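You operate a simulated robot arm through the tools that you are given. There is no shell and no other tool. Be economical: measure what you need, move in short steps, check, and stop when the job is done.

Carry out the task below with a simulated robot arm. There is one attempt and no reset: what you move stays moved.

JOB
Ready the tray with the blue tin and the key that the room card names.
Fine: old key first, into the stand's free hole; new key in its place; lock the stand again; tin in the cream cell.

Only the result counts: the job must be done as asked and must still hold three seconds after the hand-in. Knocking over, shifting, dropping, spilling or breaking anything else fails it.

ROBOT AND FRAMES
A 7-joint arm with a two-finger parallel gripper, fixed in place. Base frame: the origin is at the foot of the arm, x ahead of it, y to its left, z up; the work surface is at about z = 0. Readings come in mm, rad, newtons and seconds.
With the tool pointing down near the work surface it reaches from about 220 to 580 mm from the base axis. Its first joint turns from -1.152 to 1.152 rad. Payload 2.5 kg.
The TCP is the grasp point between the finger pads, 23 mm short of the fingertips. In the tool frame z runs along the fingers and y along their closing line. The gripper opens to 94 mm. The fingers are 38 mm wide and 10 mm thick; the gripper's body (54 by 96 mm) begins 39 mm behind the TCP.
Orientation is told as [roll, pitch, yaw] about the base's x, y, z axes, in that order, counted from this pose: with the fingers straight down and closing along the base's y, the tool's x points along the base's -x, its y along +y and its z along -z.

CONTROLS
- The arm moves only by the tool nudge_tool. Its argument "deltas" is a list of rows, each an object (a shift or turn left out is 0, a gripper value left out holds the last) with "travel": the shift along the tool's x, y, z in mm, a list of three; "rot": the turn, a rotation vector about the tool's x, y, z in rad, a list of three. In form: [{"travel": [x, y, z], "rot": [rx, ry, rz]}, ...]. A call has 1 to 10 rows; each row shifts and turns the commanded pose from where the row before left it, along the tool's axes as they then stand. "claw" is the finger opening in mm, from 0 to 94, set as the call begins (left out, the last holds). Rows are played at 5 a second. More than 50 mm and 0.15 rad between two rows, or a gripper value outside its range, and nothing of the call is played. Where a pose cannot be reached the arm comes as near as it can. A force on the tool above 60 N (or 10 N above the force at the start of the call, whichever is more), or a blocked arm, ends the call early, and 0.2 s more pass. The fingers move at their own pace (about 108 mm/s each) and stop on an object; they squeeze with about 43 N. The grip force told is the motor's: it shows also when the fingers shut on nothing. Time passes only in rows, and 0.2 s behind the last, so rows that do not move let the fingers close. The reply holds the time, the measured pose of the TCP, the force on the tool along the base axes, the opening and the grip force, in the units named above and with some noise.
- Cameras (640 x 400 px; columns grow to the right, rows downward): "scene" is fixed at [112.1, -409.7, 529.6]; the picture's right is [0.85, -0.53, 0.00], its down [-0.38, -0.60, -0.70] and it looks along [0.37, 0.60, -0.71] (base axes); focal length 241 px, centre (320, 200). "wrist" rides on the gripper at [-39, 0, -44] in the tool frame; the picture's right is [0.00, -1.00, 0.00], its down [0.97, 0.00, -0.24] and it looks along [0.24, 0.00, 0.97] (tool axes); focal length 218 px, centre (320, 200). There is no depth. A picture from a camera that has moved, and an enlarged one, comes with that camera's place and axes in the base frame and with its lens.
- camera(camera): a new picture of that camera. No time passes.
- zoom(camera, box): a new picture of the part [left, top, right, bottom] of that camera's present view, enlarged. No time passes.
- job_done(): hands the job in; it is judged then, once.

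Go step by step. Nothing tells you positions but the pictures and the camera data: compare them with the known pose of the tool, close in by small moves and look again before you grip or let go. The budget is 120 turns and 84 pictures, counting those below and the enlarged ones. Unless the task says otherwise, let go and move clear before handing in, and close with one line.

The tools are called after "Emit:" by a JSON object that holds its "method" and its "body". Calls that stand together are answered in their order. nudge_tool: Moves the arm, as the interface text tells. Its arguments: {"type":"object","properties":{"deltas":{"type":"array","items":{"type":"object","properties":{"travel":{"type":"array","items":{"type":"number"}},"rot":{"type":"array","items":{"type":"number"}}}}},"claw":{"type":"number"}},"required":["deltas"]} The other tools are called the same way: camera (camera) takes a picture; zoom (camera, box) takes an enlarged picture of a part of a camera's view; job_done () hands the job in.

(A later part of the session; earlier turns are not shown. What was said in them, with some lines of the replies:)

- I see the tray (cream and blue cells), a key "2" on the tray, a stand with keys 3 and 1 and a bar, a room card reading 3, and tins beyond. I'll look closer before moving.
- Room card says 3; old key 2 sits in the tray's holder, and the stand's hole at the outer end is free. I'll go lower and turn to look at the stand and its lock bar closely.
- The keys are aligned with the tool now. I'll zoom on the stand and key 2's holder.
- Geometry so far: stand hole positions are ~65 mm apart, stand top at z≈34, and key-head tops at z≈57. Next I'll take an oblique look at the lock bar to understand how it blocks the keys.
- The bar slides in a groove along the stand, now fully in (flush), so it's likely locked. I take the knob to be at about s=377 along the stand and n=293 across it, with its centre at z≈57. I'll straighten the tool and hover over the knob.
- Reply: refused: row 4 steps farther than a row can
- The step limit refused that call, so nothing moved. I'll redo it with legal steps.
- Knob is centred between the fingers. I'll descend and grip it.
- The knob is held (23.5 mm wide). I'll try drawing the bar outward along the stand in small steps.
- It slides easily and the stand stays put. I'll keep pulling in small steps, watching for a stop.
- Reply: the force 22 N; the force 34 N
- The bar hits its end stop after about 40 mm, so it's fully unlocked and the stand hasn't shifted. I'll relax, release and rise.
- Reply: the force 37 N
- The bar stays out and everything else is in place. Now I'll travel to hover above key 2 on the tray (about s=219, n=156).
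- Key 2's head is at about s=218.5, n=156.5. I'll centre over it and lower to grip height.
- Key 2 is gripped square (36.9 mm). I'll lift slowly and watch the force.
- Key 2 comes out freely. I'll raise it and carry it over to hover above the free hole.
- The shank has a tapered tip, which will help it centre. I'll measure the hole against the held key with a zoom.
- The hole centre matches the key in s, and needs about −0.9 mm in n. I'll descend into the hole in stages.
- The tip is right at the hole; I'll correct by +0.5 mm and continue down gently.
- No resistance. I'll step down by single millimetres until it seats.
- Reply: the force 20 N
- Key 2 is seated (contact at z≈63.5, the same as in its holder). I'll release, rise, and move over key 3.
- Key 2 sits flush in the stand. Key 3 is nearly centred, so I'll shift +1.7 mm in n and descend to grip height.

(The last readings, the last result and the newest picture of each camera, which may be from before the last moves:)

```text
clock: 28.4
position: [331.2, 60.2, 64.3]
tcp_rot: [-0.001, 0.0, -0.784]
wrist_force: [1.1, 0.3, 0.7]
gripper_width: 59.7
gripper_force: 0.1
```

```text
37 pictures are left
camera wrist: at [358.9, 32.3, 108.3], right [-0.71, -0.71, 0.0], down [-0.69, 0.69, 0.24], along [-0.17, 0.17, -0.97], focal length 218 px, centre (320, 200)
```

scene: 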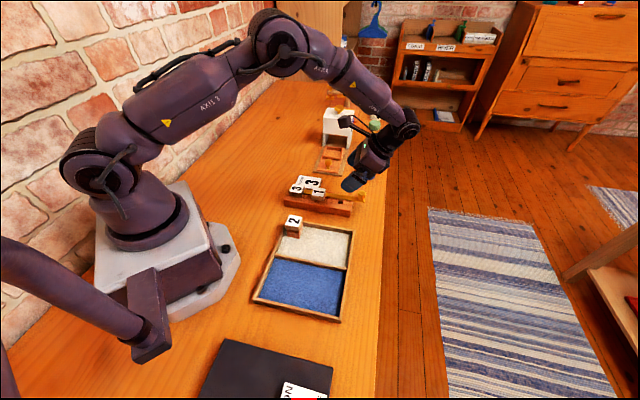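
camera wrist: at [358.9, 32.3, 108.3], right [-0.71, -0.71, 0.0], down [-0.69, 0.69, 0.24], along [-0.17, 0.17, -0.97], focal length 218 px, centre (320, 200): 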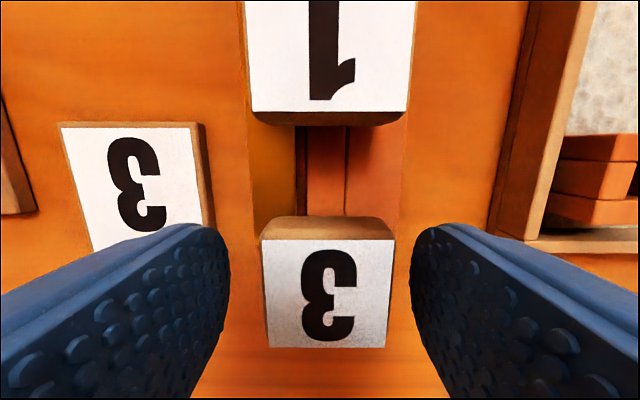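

Emit:
{"method": "nudge_tool", "body": {"deltas": [{"travel": [0, -2.1, 0.5]}, {}]}}

Emit:
{"method": "nudge_tool", "body": {"deltas": [{}, {}, {}], "claw": 28}}

Emit:
{"method": "camera", "body": {"camera": "wrist"}}

```text
clock: 29.0
position: [328.6, 60.1, 63.5]
tcp_rot: [0.001, 0.001, -0.785]
wrist_force: [0.1, -0.9, -0.6]
gripper_width: 59.9
gripper_force: 0.0
```

```text
clock: 29.8
position: [329.5, 59.9, 63.9]
tcp_rot: [-0.001, 0.0, -0.786]
wrist_force: [0.8, 0.3, -0.2]
gripper_width: 37.1
gripper_force: 43.2
```

```text
36 pictures are left
camera wrist: at [357.0, 30.8, 107.6], right [-0.71, -0.71, 0.0], down [-0.69, 0.69, 0.24], along [-0.17, 0.17, -0.97], focal length 218 px, centre (320, 200)
```

wrist: 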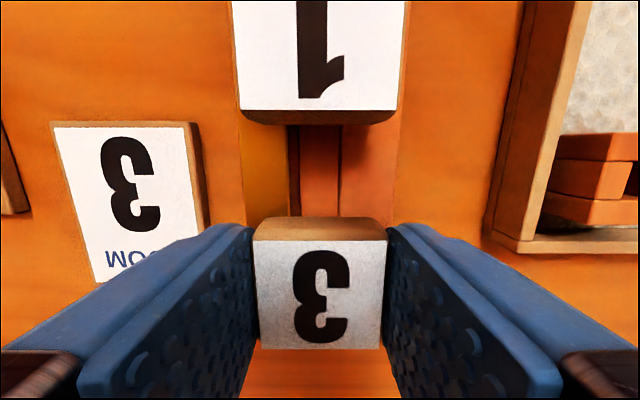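

Key 3 is held in the same relative position as key 2 was. I'll lift gently and watch the force to confirm it's unlocked.

Emit:
{"method": "nudge_tool", "body": {"deltas": [{"travel": [0, 0, -2]}, {"travel": [0, 0, -2]}, {}]}}

```text
clock: 30.6
position: [329.8, 60.5, 67.0]
tcp_rot: [0.0, 0.001, -0.784]
wrist_force: [1.0, 0.1, -0.3]
gripper_width: 36.9
gripper_force: 42.9
```

It comes free. I'll raise it and carry it to hover above the tray holder.

Emit:
{"method": "nudge_tool", "body": {"deltas": [{"travel": [0, 0, -25]}, {"travel": [0, 0, -25]}, {"travel": [0, 0, -23]}, {"travel": [-9.7, -39.8, 0]}, {"travel": [-9.7, -39.8, 0]}, {"travel": [-9.7, -39.8, 0]}, {}]}}

Emit:
{"method": "zoom", "body": {"camera": "wrist", "box": [240, 120, 400, 240]}}

Emit:
{"method": "zoom", "body": {"camera": "scene", "box": [260, 180, 380, 260]}}

```text
clock: 32.2
position: [263.6, -46.6, 138.2]
tcp_rot: [0.0, 0.001, -0.784]
wrist_force: [0.1, -0.4, -0.5]
gripper_width: 36.9
gripper_force: 43.5
```

```text
3.33 times, centred on (320, 180) of wrist
camera zoom: at [291.9, -74.7, 183.5], right [-0.71, -0.71, 0.0], down [-0.69, 0.69, 0.24], along [-0.17, 0.17, -0.97], focal length 728 px, centre (320, 267)
```

zoom: 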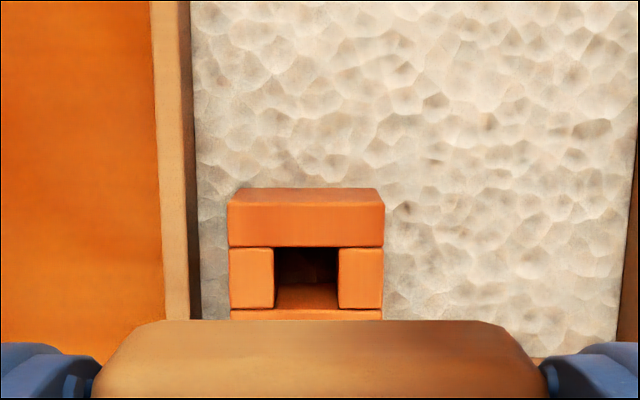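

```text
5.00 times, centred on (320, 220) of scene
camera zoom: at [112.1, -409.7, 529.6], right [0.85, -0.53, 0.0], down [-0.38, -0.6, -0.7], along [0.37, 0.6, -0.71], focal length 1206 px, centre (320, 100)
```

zoom: 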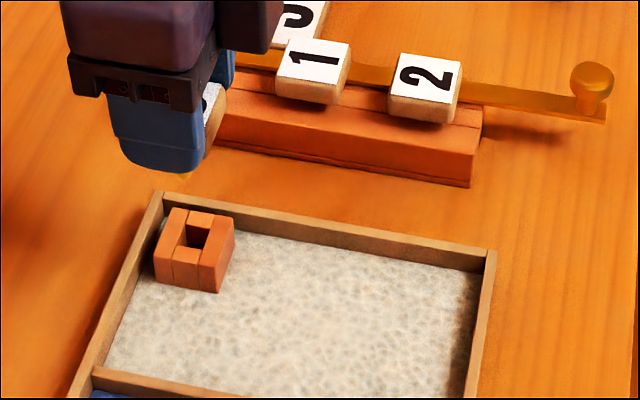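

The hole sits about +2.9 mm in n and −1.1 mm in s from the key. I'll correct and descend partway.

Emit:
{"method": "nudge_tool", "body": {"deltas": [{"travel": [1.1, 2.9, 20]}, {"travel": [0, 0, 18]}, {"travel": [0, 0, 10]}, {}]}}

Emit:
{"method": "zoom", "body": {"camera": "wrist", "box": [240, 120, 400, 240]}}

Emit:
{"method": "zoom", "body": {"camera": "scene", "box": [260, 190, 340, 250]}}

```text
clock: 33.2
position: [265.6, -44.2, 92.4]
tcp_rot: [0.001, 0.0, -0.784]
wrist_force: [-0.7, -0.8, -1.8]
gripper_width: 37.0
gripper_force: 43.2
```

```text
3.33 times, centred on (320, 180) of wrist
camera zoom: at [294.0, -71.8, 136.2], right [-0.71, -0.71, 0.0], down [-0.69, 0.69, 0.24], along [-0.17, 0.17, -0.97], focal length 728 px, centre (320, 267)
```

zoom: 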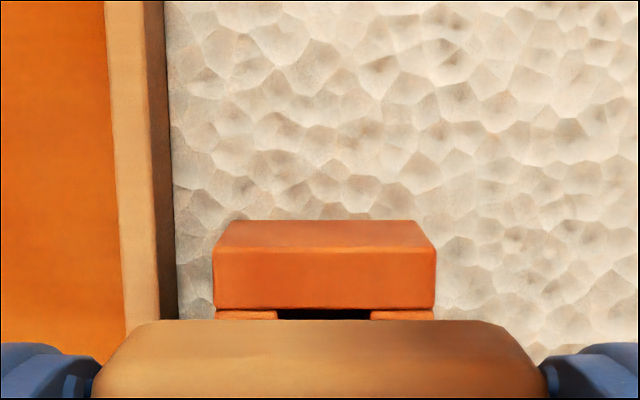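

```text
6.67 times, centred on (300, 220) of scene
camera zoom: at [112.1, -409.7, 529.6], right [0.85, -0.53, 0.0], down [-0.38, -0.6, -0.7], along [0.37, 0.6, -0.71], focal length 1608 px, centre (453, 67)
```

zoom: 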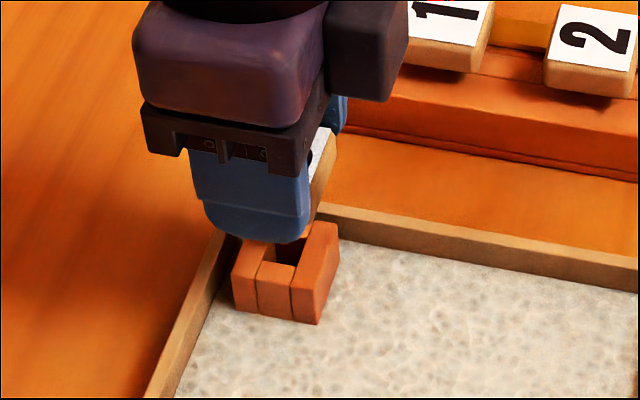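

Emit:
{"method": "nudge_tool", "body": {"deltas": [{"travel": [0.3, -0.6, 6]}, {"travel": [0, 0, 7]}, {"travel": [0, 0, 6]}, {"travel": [0, 0, 5]}, {}]}}

Emit:
{"method": "nudge_tool", "body": {"deltas": [{"travel": [0, 0, 1]}, {"travel": [0, 0, 1]}, {"travel": [0, 0, 1]}, {}]}}

```text
clock: 34.4
position: [266.1, -44.2, 67.7]
tcp_rot: [0.0, 0.0, -0.785]
wrist_force: [-0.2, -0.5, -2.0]
gripper_width: 36.9
gripper_force: 43.0
```

```text
clock: 35.4
position: [264.8, -43.2, 66.6]
tcp_rot: [0.0, 0.001, -0.785]
wrist_force: [0.1, -0.3, 0.1]
gripper_width: 37.0
gripper_force: 43.0
```

Emit:
{"method": "nudge_tool", "body": {"deltas": [{"travel": [0, 0, 1]}, {}]}}

Emit:
{"method": "nudge_tool", "body": {"deltas": [{"travel": [0, 0, 1]}, {}]}}

Emit:
{"method": "nudge_tool", "body": {"deltas": [{"travel": [0, 0, 0.7]}, {}]}}

```text
clock: 36.0
position: [264.9, -43.6, 64.7]
tcp_rot: [0.0, -0.001, -0.785]
wrist_force: [-0.6, 0.1, -0.3]
gripper_width: 37.1
gripper_force: 43.1
```

```text
clock: 36.6
position: [264.3, -43.4, 61.9]
tcp_rot: [0.001, 0.0, -0.785]
wrist_force: [-5.7, 0.1, 24.7]
gripper_width: 36.9
gripper_force: 42.7
```

```text
clock: 37.2
position: [265.6, -43.1, 62.4]
tcp_rot: [0.0, 0.0, -0.786]
wrist_force: [-9.7, -1.3, 40.6]
gripper_width: 36.8
gripper_force: 42.6
```

Key 3 has seated. I'll ease off the pressure, release and rise to check.

Emit:
{"method": "nudge_tool", "body": {"deltas": [{"travel": [0, 0, -1]}, {"travel": [0, 0, -0.6]}, {}]}}

Emit:
{"method": "nudge_tool", "body": {"deltas": [{}, {}, {"travel": [0, 0, -20]}, {"travel": [0, 0, -35]}, {"travel": [0, 0, -45]}, {}], "claw": 60}}

Emit:
{"method": "camera", "body": {"camera": "wrist"}}

Emit:
{"method": "zoom", "body": {"camera": "scene", "box": [250, 160, 400, 260]}}

```text
clock: 38.0
position: [265.3, -42.9, 63.2]
tcp_rot: [0.0, 0.0, -0.785]
wrist_force: [-0.5, -1.0, -1.0]
gripper_width: 36.9
gripper_force: 42.6
```

```text
clock: 39.4
position: [266.8, -42.8, 163.4]
tcp_rot: [0.0, 0.0, -0.784]
wrist_force: [-0.2, -0.2, 0.0]
gripper_width: 60.3
gripper_force: 0.1
```

```text
31 pictures are left
camera wrist: at [292.9, -71.1, 207.6], right [-0.71, -0.71, 0.0], down [-0.69, 0.69, 0.24], along [-0.17, 0.17, -0.97], focal length 218 px, centre (320, 200)
```

wrist: 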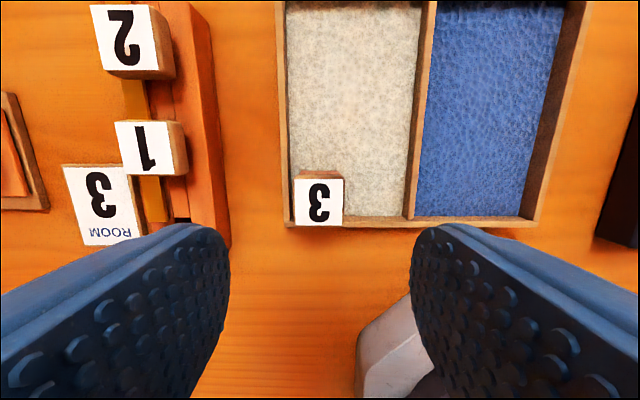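

```text
4.00 times, centred on (325, 210) of scene
camera zoom: at [112.1, -409.7, 529.6], right [0.85, -0.53, 0.0], down [-0.38, -0.6, -0.7], along [0.37, 0.6, -0.71], focal length 965 px, centre (300, 160)
```

zoom: 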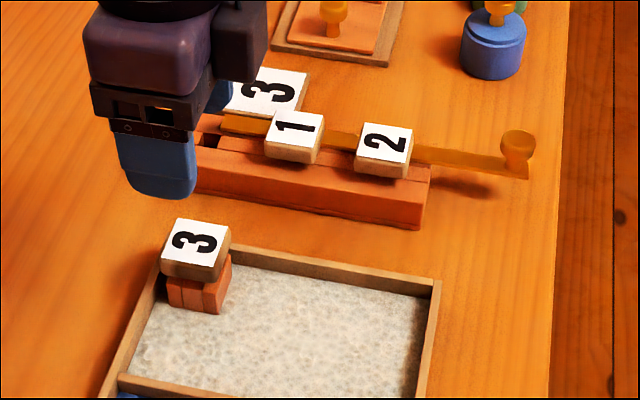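

Key 3 sits in the tray holder and key 2 is in the stand. Now I'll go back to the bar's knob (s≈417, n≈293) to push the bar in.

Emit:
{"method": "nudge_tool", "body": {"deltas": [{"travel": [-33, 22.5, 0]}, {"travel": [-33, 22.5, 0]}, {"travel": [-33, 22.5, 0]}, {"travel": [-33, 22.5, 0]}, {"travel": [-33, 22.5, 0]}, {"travel": [-33, 22.5, 20]}, {"travel": [0, 0, 23]}, {}], "claw": 56}}

Emit:
{"method": "camera", "body": {"camera": "wrist"}}

```text
clock: 41.2
position: [500.6, -87.0, 121.5]
tcp_rot: [0.0, -0.001, -0.784]
wrist_force: [-0.1, -0.8, 0.6]
gripper_width: 56.1
gripper_force: 0.1
```

```text
29 pictures are left
camera wrist: at [527.9, -114.4, 165.5], right [-0.71, -0.71, 0.0], down [-0.69, 0.69, 0.24], along [-0.17, 0.17, -0.97], focal length 218 px, centre (320, 200)
```

wrist: 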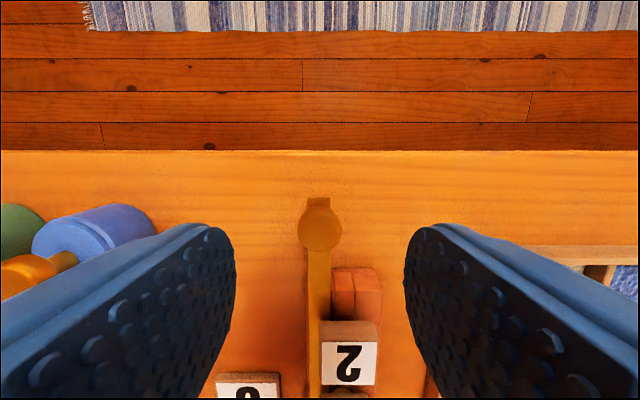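

Emit:
{"method": "nudge_tool", "body": {"deltas": [{"travel": [2, 0, 25]}, {"travel": [0, 0, 25]}, {"travel": [0, 0, 13.5]}, {}]}}

Emit:
{"method": "nudge_tool", "body": {"deltas": [{}, {}, {}], "claw": 10}}

```text
clock: 42.2
position: [498.8, -86.4, 59.5]
tcp_rot: [0.003, 0.0, -0.785]
wrist_force: [0.5, -0.3, 0.5]
gripper_width: 56.3
gripper_force: 0.1
```

```text
clock: 43.0
position: [498.9, -84.3, 58.1]
tcp_rot: [0.002, 0.0, -0.783]
wrist_force: [7.4, 4.8, -8.2]
gripper_width: 23.5
gripper_force: 44.6
```

Knob is held. I'll push the bar back in small steps.

Emit:
{"method": "nudge_tool", "body": {"deltas": [{"travel": [4, 0, 0]}, {"travel": [4, 0, 0]}, {"travel": [4, 0, 0]}, {"travel": [4, 0, 0]}, {"travel": [4, 0, 0]}, {}]}}

Emit:
{"method": "nudge_tool", "body": {"deltas": [{"travel": [3, 0, 0]}, {"travel": [3, 0, 0]}, {"travel": [3, 0, 0]}, {"travel": [3, 0, 0]}, {}]}}

Emit:
{"method": "zoom", "body": {"camera": "scene", "box": [275, 160, 395, 240]}}

```text
clock: 44.4
position: [486.0, -70.5, 58.5]
tcp_rot: [0.003, -0.001, -0.788]
wrist_force: [6.8, 6.9, 2.0]
gripper_width: 23.5
gripper_force: 45.4
```

```text
clock: 45.6
position: [477.6, -62.1, 58.6]
tcp_rot: [0.003, -0.002, -0.785]
wrist_force: [10.2, 10.5, 14.7]
gripper_width: 23.5
gripper_force: 44.4
```

```text
5.00 times, centred on (335, 200) of scene
camera zoom: at [112.0, -409.7, 529.6], right [0.85, -0.53, 0.0], down [-0.38, -0.6, -0.7], along [0.37, 0.6, -0.71], focal length 1206 px, centre (245, 200)
```

zoom: 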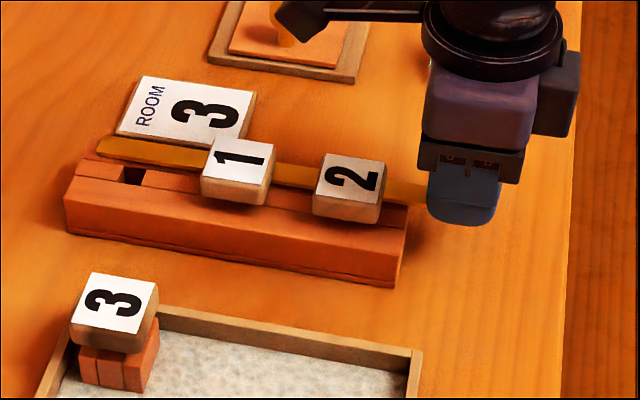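

Emit:
{"method": "nudge_tool", "body": {"deltas": [{"travel": [1.5, 0, 0]}, {"travel": [1.5, 0, 0]}, {"travel": [1.5, 0, 0]}, {}]}}

Emit:
{"method": "nudge_tool", "body": {"deltas": [{"travel": [1.5, 0, 0]}, {"travel": [1, 0, 0]}, {}]}}

Emit:
{"method": "nudge_tool", "body": {"deltas": [{"travel": [1, 0, 0]}, {"travel": [1, 0, 0]}, {}]}}

Emit:
{"method": "zoom", "body": {"camera": "scene", "box": [275, 160, 395, 240]}}

```text
clock: 46.6
position: [474.6, -59.8, 58.0]
tcp_rot: [0.003, -0.003, -0.784]
wrist_force: [9.4, 6.9, 17.8]
gripper_width: 23.4
gripper_force: 45.3
```

```text
clock: 47.4
position: [474.8, -59.9, 57.9]
tcp_rot: [0.005, -0.01, -0.786]
wrist_force: [31.1, -5.8, -4.9]
gripper_width: 23.5
gripper_force: 44.6
```

```text
clock: 48.2
position: [474.2, -60.0, 58.3]
tcp_rot: [0.006, -0.016, -0.785]
wrist_force: [33.4, -18.3, -14.7]
gripper_width: 23.5
gripper_force: 44.7
```

```text
5.00 times, centred on (335, 200) of scene
camera zoom: at [112.1, -409.7, 529.6], right [0.85, -0.53, 0.0], down [-0.38, -0.6, -0.7], along [0.37, 0.6, -0.71], focal length 1206 px, centre (245, 200)
```

zoom: 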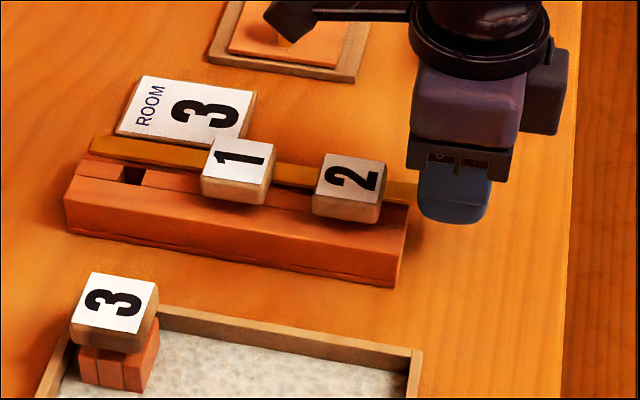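

The bar hits its closed stop, with its end back where it started. I'll relax the push, release, rise and check.

Emit:
{"method": "nudge_tool", "body": {"deltas": [{"travel": [-2, 0, 0]}, {"travel": [-1, 0, 0]}, {}]}}

Emit:
{"method": "nudge_tool", "body": {"deltas": [{}, {}, {"travel": [0, 0, -20]}, {"travel": [0, 0, -40]}, {"travel": [0, 0, -45]}, {}], "claw": 56}}

Emit:
{"method": "zoom", "body": {"camera": "scene", "box": [240, 160, 400, 260]}}

Emit:
{"method": "camera", "body": {"camera": "wrist"}}

```text
clock: 49.0
position: [474.5, -59.9, 59.1]
tcp_rot: [0.002, 0.0, -0.783]
wrist_force: [12.6, -8.5, 1.8]
gripper_width: 23.4
gripper_force: 45.4
```

```text
clock: 50.4
position: [472.1, -60.3, 161.7]
tcp_rot: [0.0, 0.0, -0.785]
wrist_force: [-0.5, -0.4, -0.5]
gripper_width: 56.1
gripper_force: 0.0
```

```text
4.00 times, centred on (320, 210) of scene
camera zoom: at [112.1, -409.7, 529.6], right [0.85, -0.53, 0.0], down [-0.38, -0.6, -0.7], along [0.37, 0.6, -0.71], focal length 965 px, centre (320, 160)
```

zoom: 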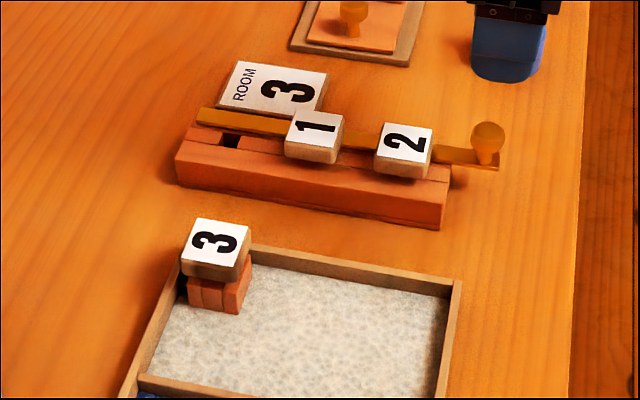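

```text
25 pictures are left
camera wrist: at [500.1, -88.2, 206.6], right [-0.71, -0.71, 0.0], down [-0.69, 0.69, 0.24], along [-0.17, 0.17, -0.97], focal length 218 px, centre (320, 200)
```

wrist: 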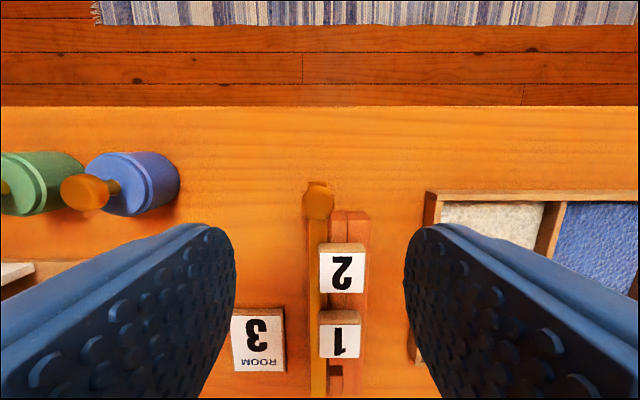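

The stand is locked again with keys 1 and 2, and the knob is back at its original spot. Next is the blue tin, the one with a knob nearest the tray. I'll move near it and turn so the fingers close along the stand direction, away from the green tin.

Emit:
{"method": "nudge_tool", "body": {"deltas": [{"travel": [-3, 36, 0]}, {"travel": [-3, 36, 0]}, {"travel": [-2, 36, 0]}, {"rot": [0, 0, -0.15]}, {"rot": [0, 0, -0.15]}, {"rot": [0, 0, -0.15]}, {"rot": [0, 0, -0.15]}, {"rot": [0, 0, -0.15]}, {"rot": [0, 0, -0.15]}], "claw": 70}}

Emit:
{"method": "nudge_tool", "body": {"deltas": [{"rot": [0, 0, -0.15]}, {"rot": [0, 0, -0.15]}, {"rot": [0, 0, -0.15]}, {"rot": [0, 0, -0.15]}, {"rot": [0, 0, -0.07]}, {}]}}

Emit:
{"method": "camera", "body": {"camera": "wrist"}}

Emit:
{"method": "zoom", "body": {"camera": "scene", "box": [310, 90, 410, 190]}}

```text
clock: 52.4
position: [554.0, 11.5, 162.0]
tcp_rot: [0.001, 0.002, 0.117]
wrist_force: [-0.2, -0.4, -0.1]
gripper_width: 70.0
gripper_force: 0.1
```

```text
clock: 53.8
position: [555.1, 11.6, 162.3]
tcp_rot: [0.0, 0.001, 0.786]
wrist_force: [0.3, 0.5, 1.4]
gripper_width: 70.2
gripper_force: 0.1
```

```text
24 pictures are left
camera wrist: at [582.5, 38.3, 206.9], right [0.71, -0.71, 0.0], down [-0.69, -0.69, 0.24], along [-0.17, -0.17, -0.97], focal length 218 px, centre (320, 200)
```

wrist: 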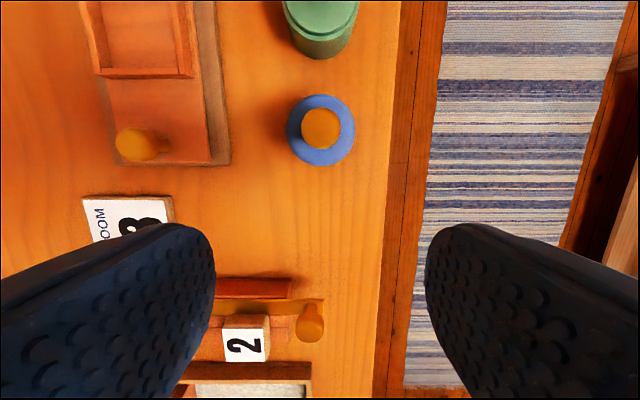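

```text
4.00 times, centred on (360, 140) of scene
camera zoom: at [112.1, -409.7, 529.6], right [0.85, -0.53, 0.0], down [-0.38, -0.6, -0.7], along [0.37, 0.6, -0.71], focal length 965 px, centre (160, 440)
```

zoom: 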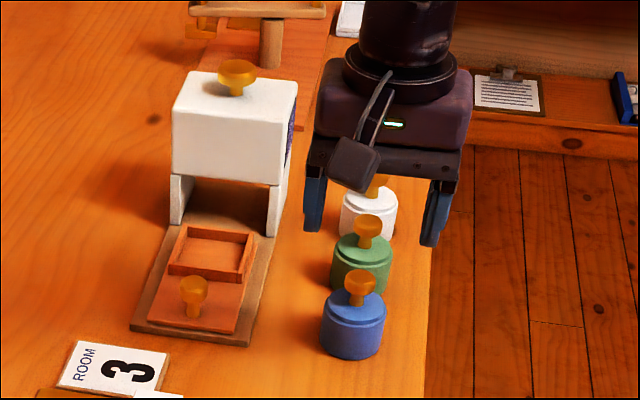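

The blue tin is at about s=385.5, n=450: body about 53 mm wide, about 30 mm tall, knob top near z=66. That's near the reach limit, so I'll lean the tool outward by 0.25 rad and approach above it.

Emit:
{"method": "nudge_tool", "body": {"deltas": [{"rot": [0, -0.125, 0]}, {"rot": [0, -0.125, 0]}, {"travel": [-14.7, -0.4, 29.5]}, {"travel": [-14.7, -0.4, 29.5]}, {}]}}

Emit:
{"method": "camera", "body": {"camera": "wrist"}}

Emit:
{"method": "zoom", "body": {"camera": "scene", "box": [310, 90, 410, 190]}}

```text
clock: 55.0
position: [585.8, 42.1, 112.3]
tcp_rot: [0.0, -0.25, 0.786]
wrist_force: [-0.8, -0.4, 0.4]
gripper_width: 70.0
gripper_force: 0.1
```

```text
22 pictures are left
camera wrist: at [605.3, 60.4, 165.2], right [0.71, -0.71, 0.0], down [-0.71, -0.71, -0.01], along [0.01, 0.01, -1.0], focal length 218 px, centre (320, 200)
```

wrist: 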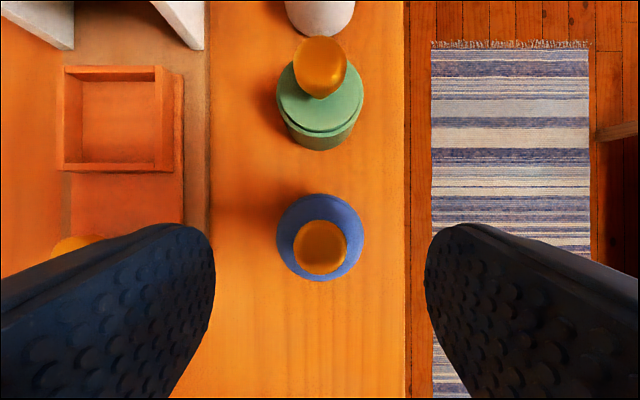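

```text
4.00 times, centred on (360, 140) of scene
camera zoom: at [112.1, -409.7, 529.6], right [0.85, -0.53, 0.0], down [-0.38, -0.6, -0.7], along [0.37, 0.6, -0.71], focal length 965 px, centre (160, 440)
```

zoom: 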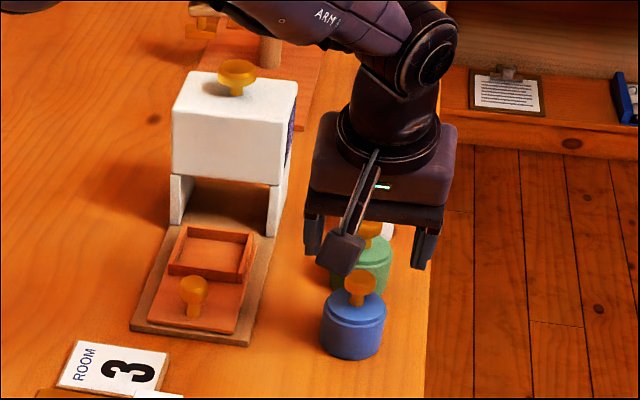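

The tin is centred between the fingers (s≈385.6, n≈448). I'll descend most of the way and check.

Emit:
{"method": "nudge_tool", "body": {"deltas": [{"travel": [6.5, 0, 24.1]}, {"travel": [6.5, 0, 24.1]}, {}]}}

Emit:
{"method": "camera", "body": {"camera": "wrist"}}

Emit:
{"method": "zoom", "body": {"camera": "scene", "box": [310, 90, 410, 190]}}

```text
clock: 55.8
position: [586.3, 43.3, 61.3]
tcp_rot: [0.0, -0.25, 0.784]
wrist_force: [-0.2, 0.5, 0.2]
gripper_width: 70.1
gripper_force: 0.0
```

```text
20 pictures are left
camera wrist: at [604.7, 60.8, 113.7], right [0.71, -0.71, 0.0], down [-0.71, -0.71, -0.01], along [0.01, 0.0, -1.0], focal length 218 px, centre (320, 200)
```

wrist: 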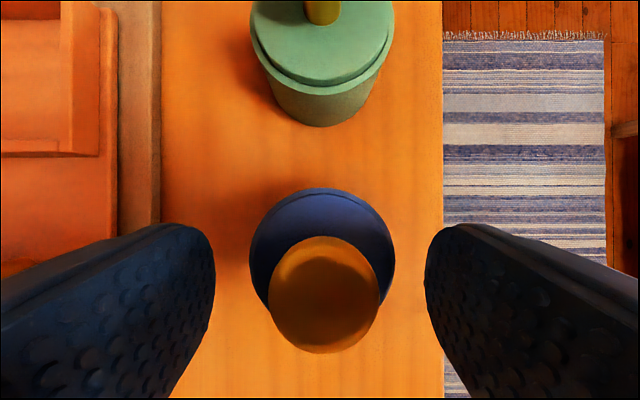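

```text
4.00 times, centred on (360, 140) of scene
camera zoom: at [112.1, -409.7, 529.6], right [0.85, -0.53, 0.0], down [-0.38, -0.6, -0.7], along [0.37, 0.6, -0.71], focal length 965 px, centre (160, 440)
```

zoom: 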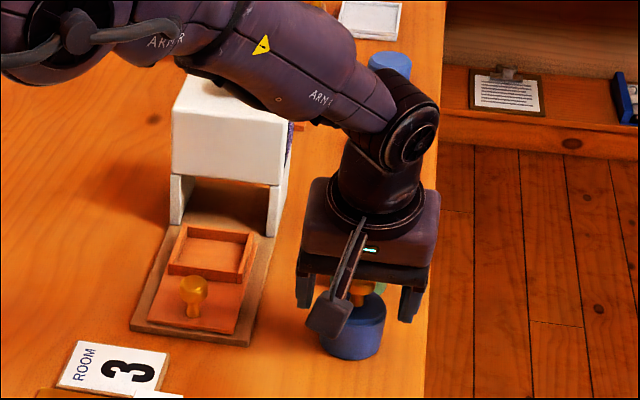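

Still centred and clear of the knob. I'll make the final descent to z≈38, where the pads meet the tin body, and close.

Emit:
{"method": "nudge_tool", "body": {"deltas": [{"travel": [2.9, -0.8, 11.2]}, {"travel": [2.9, 0, 11.2]}, {}]}}

Emit:
{"method": "zoom", "body": {"camera": "wrist", "box": [160, 80, 480, 400]}}

Emit:
{"method": "zoom", "body": {"camera": "scene", "box": [330, 120, 400, 190]}}

```text
clock: 56.6
position: [585.3, 41.1, 38.3]
tcp_rot: [0.001, -0.249, 0.783]
wrist_force: [0.7, -0.7, 0.5]
gripper_width: 69.8
gripper_force: 0.0
```

```text
1.25 times, centred on (320, 240) of wrist
camera zoom: at [605.5, 59.6, 91.1], right [0.71, -0.71, 0.0], down [-0.71, -0.71, -0.01], along [0.01, 0.01, -1.0], focal length 273 px, centre (320, 150)
```

zoom: 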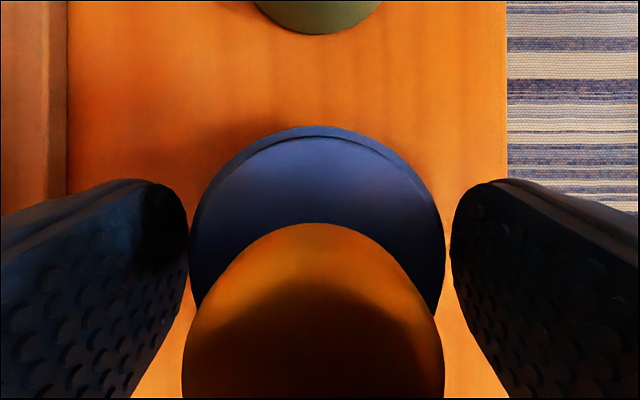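

```text
5.71 times, centred on (365, 155) of scene
camera zoom: at [112.1, -409.7, 529.6], right [0.85, -0.53, 0.0], down [-0.38, -0.6, -0.7], along [0.37, 0.6, -0.71], focal length 1378 px, centre (63, 457)
```

zoom: 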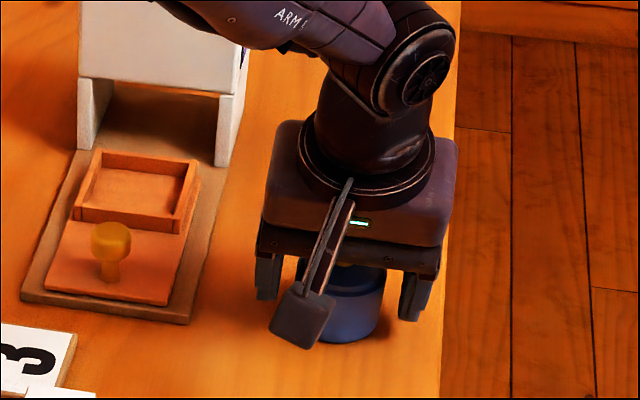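

Emit:
{"method": "nudge_tool", "body": {"deltas": [{}, {}, {}], "claw": 40}}

Emit:
{"method": "nudge_tool", "body": {"deltas": [{"travel": [-1.2, 0, -4.8]}, {"travel": [-1.2, 0, -4.8]}, {}]}}

Emit:
{"method": "zoom", "body": {"camera": "scene", "box": [330, 120, 400, 190]}}

```text
clock: 57.4
position: [587.0, 41.5, 39.0]
tcp_rot: [0.0, -0.249, 0.785]
wrist_force: [0.4, -0.3, 0.2]
gripper_width: 51.0
gripper_force: 43.0
```

```text
clock: 58.2
position: [584.6, 40.7, 49.0]
tcp_rot: [-0.001, -0.251, 0.783]
wrist_force: [-0.3, -0.1, -1.0]
gripper_width: 51.0
gripper_force: 43.4
```

```text
5.71 times, centred on (365, 155) of scene
camera zoom: at [112.1, -409.7, 529.6], right [0.85, -0.53, 0.0], down [-0.38, -0.6, -0.7], along [0.37, 0.6, -0.71], focal length 1378 px, centre (63, 457)
```

zoom: 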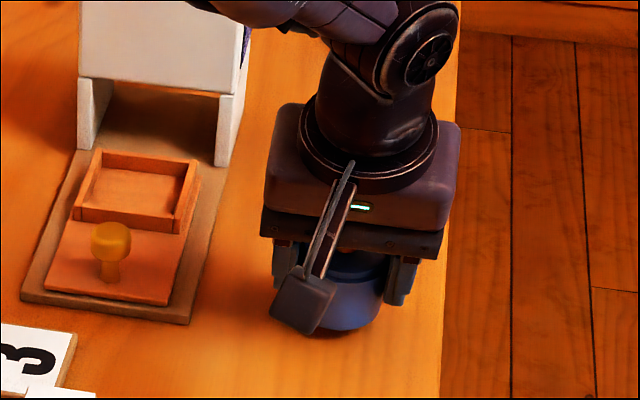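

The tin is held (51 mm) and lifted level. I'll raise it well clear and carry it over the cream cell, keeping the same tool lean.

Emit:
{"method": "nudge_tool", "body": {"deltas": [{"travel": [-8.2, 0, -32.3]}, {"travel": [-8.2, 0, -32.3]}, {"travel": [-8.2, 0, -32.3]}, {}]}}

Emit:
{"method": "nudge_tool", "body": {"deltas": [{"travel": [38.2, 8.75, -9.7]}, {"travel": [38.2, 8.75, -9.7]}, {"travel": [38.2, 8.75, -9.7]}, {"travel": [38.2, 8.75, -9.7]}, {"travel": [38.2, 8.75, -9.7]}, {"travel": [38.2, 8.75, -9.7]}, {"travel": [38.2, 8.75, -9.7]}, {"travel": [38.2, 8.75, -9.7]}, {}]}}

Emit:
{"method": "camera", "body": {"camera": "scene"}}

Emit:
{"method": "camera", "body": {"camera": "wrist"}}

```text
clock: 59.2
position: [585.6, 40.1, 149.8]
tcp_rot: [0.0, -0.249, 0.785]
wrist_force: [-0.2, -0.4, -0.2]
gripper_width: 51.0
gripper_force: 43.3
```

```text
clock: 61.2
position: [311.4, -132.7, 149.8]
tcp_rot: [-0.001, -0.248, 0.786]
wrist_force: [-0.1, -0.2, 0.0]
gripper_width: 50.9
gripper_force: 43.1
```

```text
15 pictures are left
```

scene: 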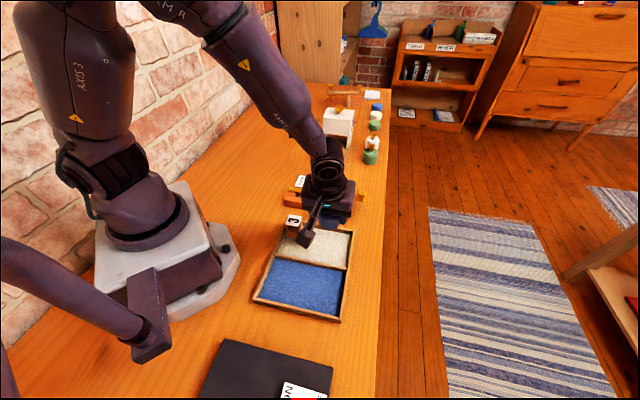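

```text
14 pictures are left
camera wrist: at [329.9, -114.1, 201.1], right [0.71, -0.71, 0.0], down [-0.71, -0.71, -0.01], along [0.01, 0.01, -1.0], focal length 218 px, centre (320, 200)
```

wrist: 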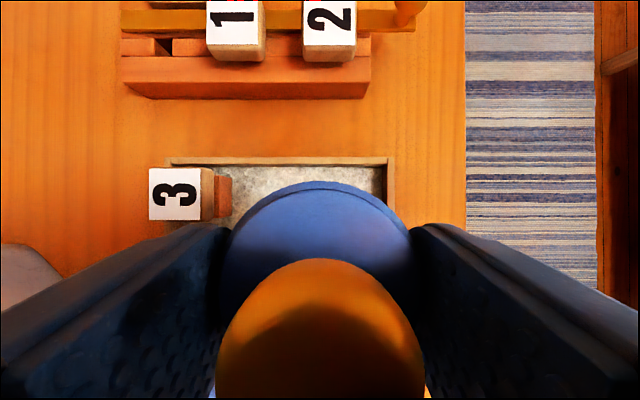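

Tin hangs over the cream cell at about s=314, n=130, clear of the walls and key holder. I'll shift 4 mm away from the far wall and lower it.

Emit:
{"method": "nudge_tool", "body": {"deltas": [{"travel": [7.8, 1.4, 30.7]}, {"travel": [7.8, 1.4, 30.7]}, {"travel": [7.3, 1.2, 28.7]}, {}]}}

Emit:
{"method": "camera", "body": {"camera": "wrist"}}

Emit:
{"method": "zoom", "body": {"camera": "scene", "box": [240, 180, 400, 280]}}

```text
clock: 62.2
position: [307.1, -129.5, 54.5]
tcp_rot: [-0.003, -0.25, 0.782]
wrist_force: [-0.6, 0.1, -1.9]
gripper_width: 51.0
gripper_force: 42.8
```

```text
13 pictures are left
camera wrist: at [327.7, -111.1, 107.5], right [0.71, -0.71, 0.0], down [-0.71, -0.71, -0.01], along [0.01, 0.0, -1.0], focal length 218 px, centre (320, 200)
```

wrist: 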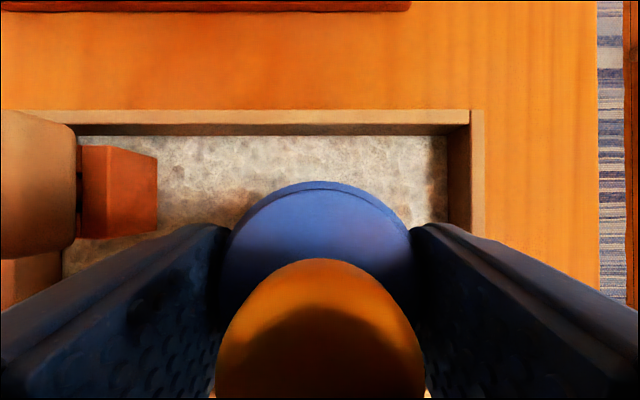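

```text
4.00 times, centred on (320, 230) of scene
camera zoom: at [112.1, -409.7, 529.6], right [0.85, -0.53, 0.0], down [-0.38, -0.6, -0.7], along [0.37, 0.6, -0.71], focal length 965 px, centre (320, 80)
```

zoom: 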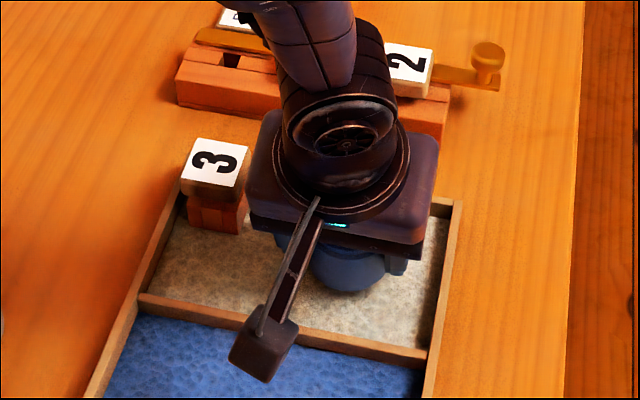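

Emit:
{"method": "nudge_tool", "body": {"deltas": [{"travel": [1, 0, 3.9]}, {"travel": [0.5, 0, 1.9]}, {}]}}

Emit:
{"method": "nudge_tool", "body": {"deltas": [{"travel": [0.5, 0, 1.9]}, {}]}}

Emit:
{"method": "nudge_tool", "body": {"deltas": [{"travel": [0.37, 0, 1.45]}, {}]}}

```text
clock: 63.0
position: [309.5, -130.4, 50.3]
tcp_rot: [-0.001, -0.25, 0.782]
wrist_force: [-0.3, -0.1, -1.1]
gripper_width: 51.0
gripper_force: 43.3
```

```text
clock: 63.6
position: [309.6, -129.2, 48.8]
tcp_rot: [0.0, -0.249, 0.785]
wrist_force: [-0.5, 0.5, -0.2]
gripper_width: 51.3
gripper_force: 43.1
```

```text
clock: 64.2
position: [309.0, -128.5, 46.5]
tcp_rot: [0.0, -0.249, 0.783]
wrist_force: [-0.3, 0.5, -1.0]
gripper_width: 51.2
gripper_force: 43.2
```

Emit:
{"method": "nudge_tool", "body": {"deltas": [{"travel": [0.37, 0, 1.45]}, {}]}}

Emit:
{"method": "nudge_tool", "body": {"deltas": [{"travel": [0.25, 0, 0.97]}, {}]}}

Emit:
{"method": "nudge_tool", "body": {"deltas": [{"travel": [0.25, 0, 0.97]}, {}]}}

```text
clock: 64.8
position: [310.0, -129.3, 44.4]
tcp_rot: [-0.001, -0.25, 0.785]
wrist_force: [-0.1, 1.2, -0.7]
gripper_width: 50.7
gripper_force: 43.1
```

```text
clock: 65.4
position: [310.6, -129.1, 45.0]
tcp_rot: [0.0, -0.251, 0.783]
wrist_force: [-4.1, 1.4, 9.4]
gripper_width: 51.1
gripper_force: 43.0
```

```text
clock: 66.0
position: [310.6, -130.1, 43.5]
tcp_rot: [0.0, -0.25, 0.786]
wrist_force: [-8.9, 0.4, 27.1]
gripper_width: 50.9
gripper_force: 43.0
```

The tin is on the cream floor. I'll ease off, open modestly, and rise straight up.

Emit:
{"method": "nudge_tool", "body": {"deltas": [{"travel": [-0.3, 0, -1.2]}, {}]}}

Emit:
{"method": "nudge_tool", "body": {"deltas": [{}, {}, {"travel": [-5, 0, -19.4]}, {"travel": [-8.2, 0, -32.3]}, {"travel": [-10, 0, -38.8]}, {"travel": [-8.2, 0, -32.3]}, {}], "claw": 66}}

Emit:
{"method": "camera", "body": {"camera": "wrist"}}

Emit:
{"method": "zoom", "body": {"camera": "scene", "box": [240, 180, 400, 280]}}

```text
clock: 66.6
position: [309.5, -128.9, 43.0]
tcp_rot: [0.001, -0.249, 0.784]
wrist_force: [0.4, 0.5, -1.0]
gripper_width: 51.0
gripper_force: 43.6
```

```text
clock: 68.2
position: [307.2, -127.7, 171.0]
tcp_rot: [0.001, -0.25, 0.784]
wrist_force: [-0.2, 0.2, -0.3]
gripper_width: 66.3
gripper_force: 0.1
```

```text
11 pictures are left
camera wrist: at [327.1, -109.9, 223.7], right [0.71, -0.71, 0.0], down [-0.71, -0.71, -0.01], along [0.01, 0.01, -1.0], focal length 218 px, centre (320, 200)
```

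wrist: 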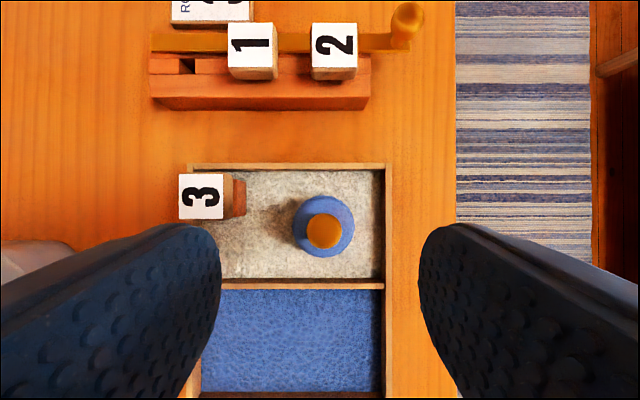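

```text
4.00 times, centred on (320, 230) of scene
camera zoom: at [112.1, -409.7, 529.6], right [0.85, -0.53, 0.0], down [-0.38, -0.6, -0.7], along [0.37, 0.6, -0.71], focal length 965 px, centre (320, 80)
```

zoom: 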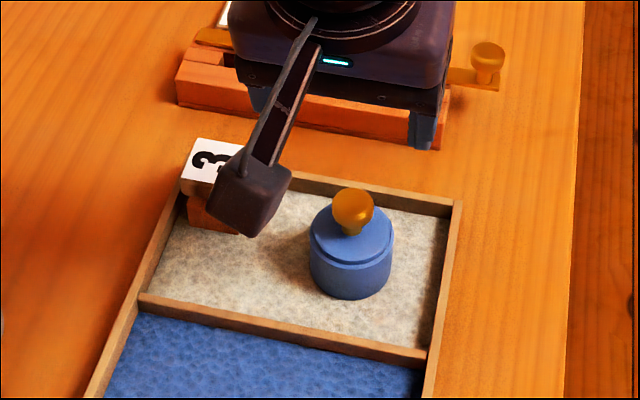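

The blue tin stands in the cream cell, key 3 is in the tray holder, key 2 is in the stand, the bar is pushed home, and the hand is clear. I'm handing in.

Emit:
{"method": "job_done", "body": {}}

```text
The job is handed in.
```

The tray is ready: key 3 from the room card is in its holder, the blue tin is in the cream cell, and old key 2 is in the hole that was free on the stand, which is locked again.
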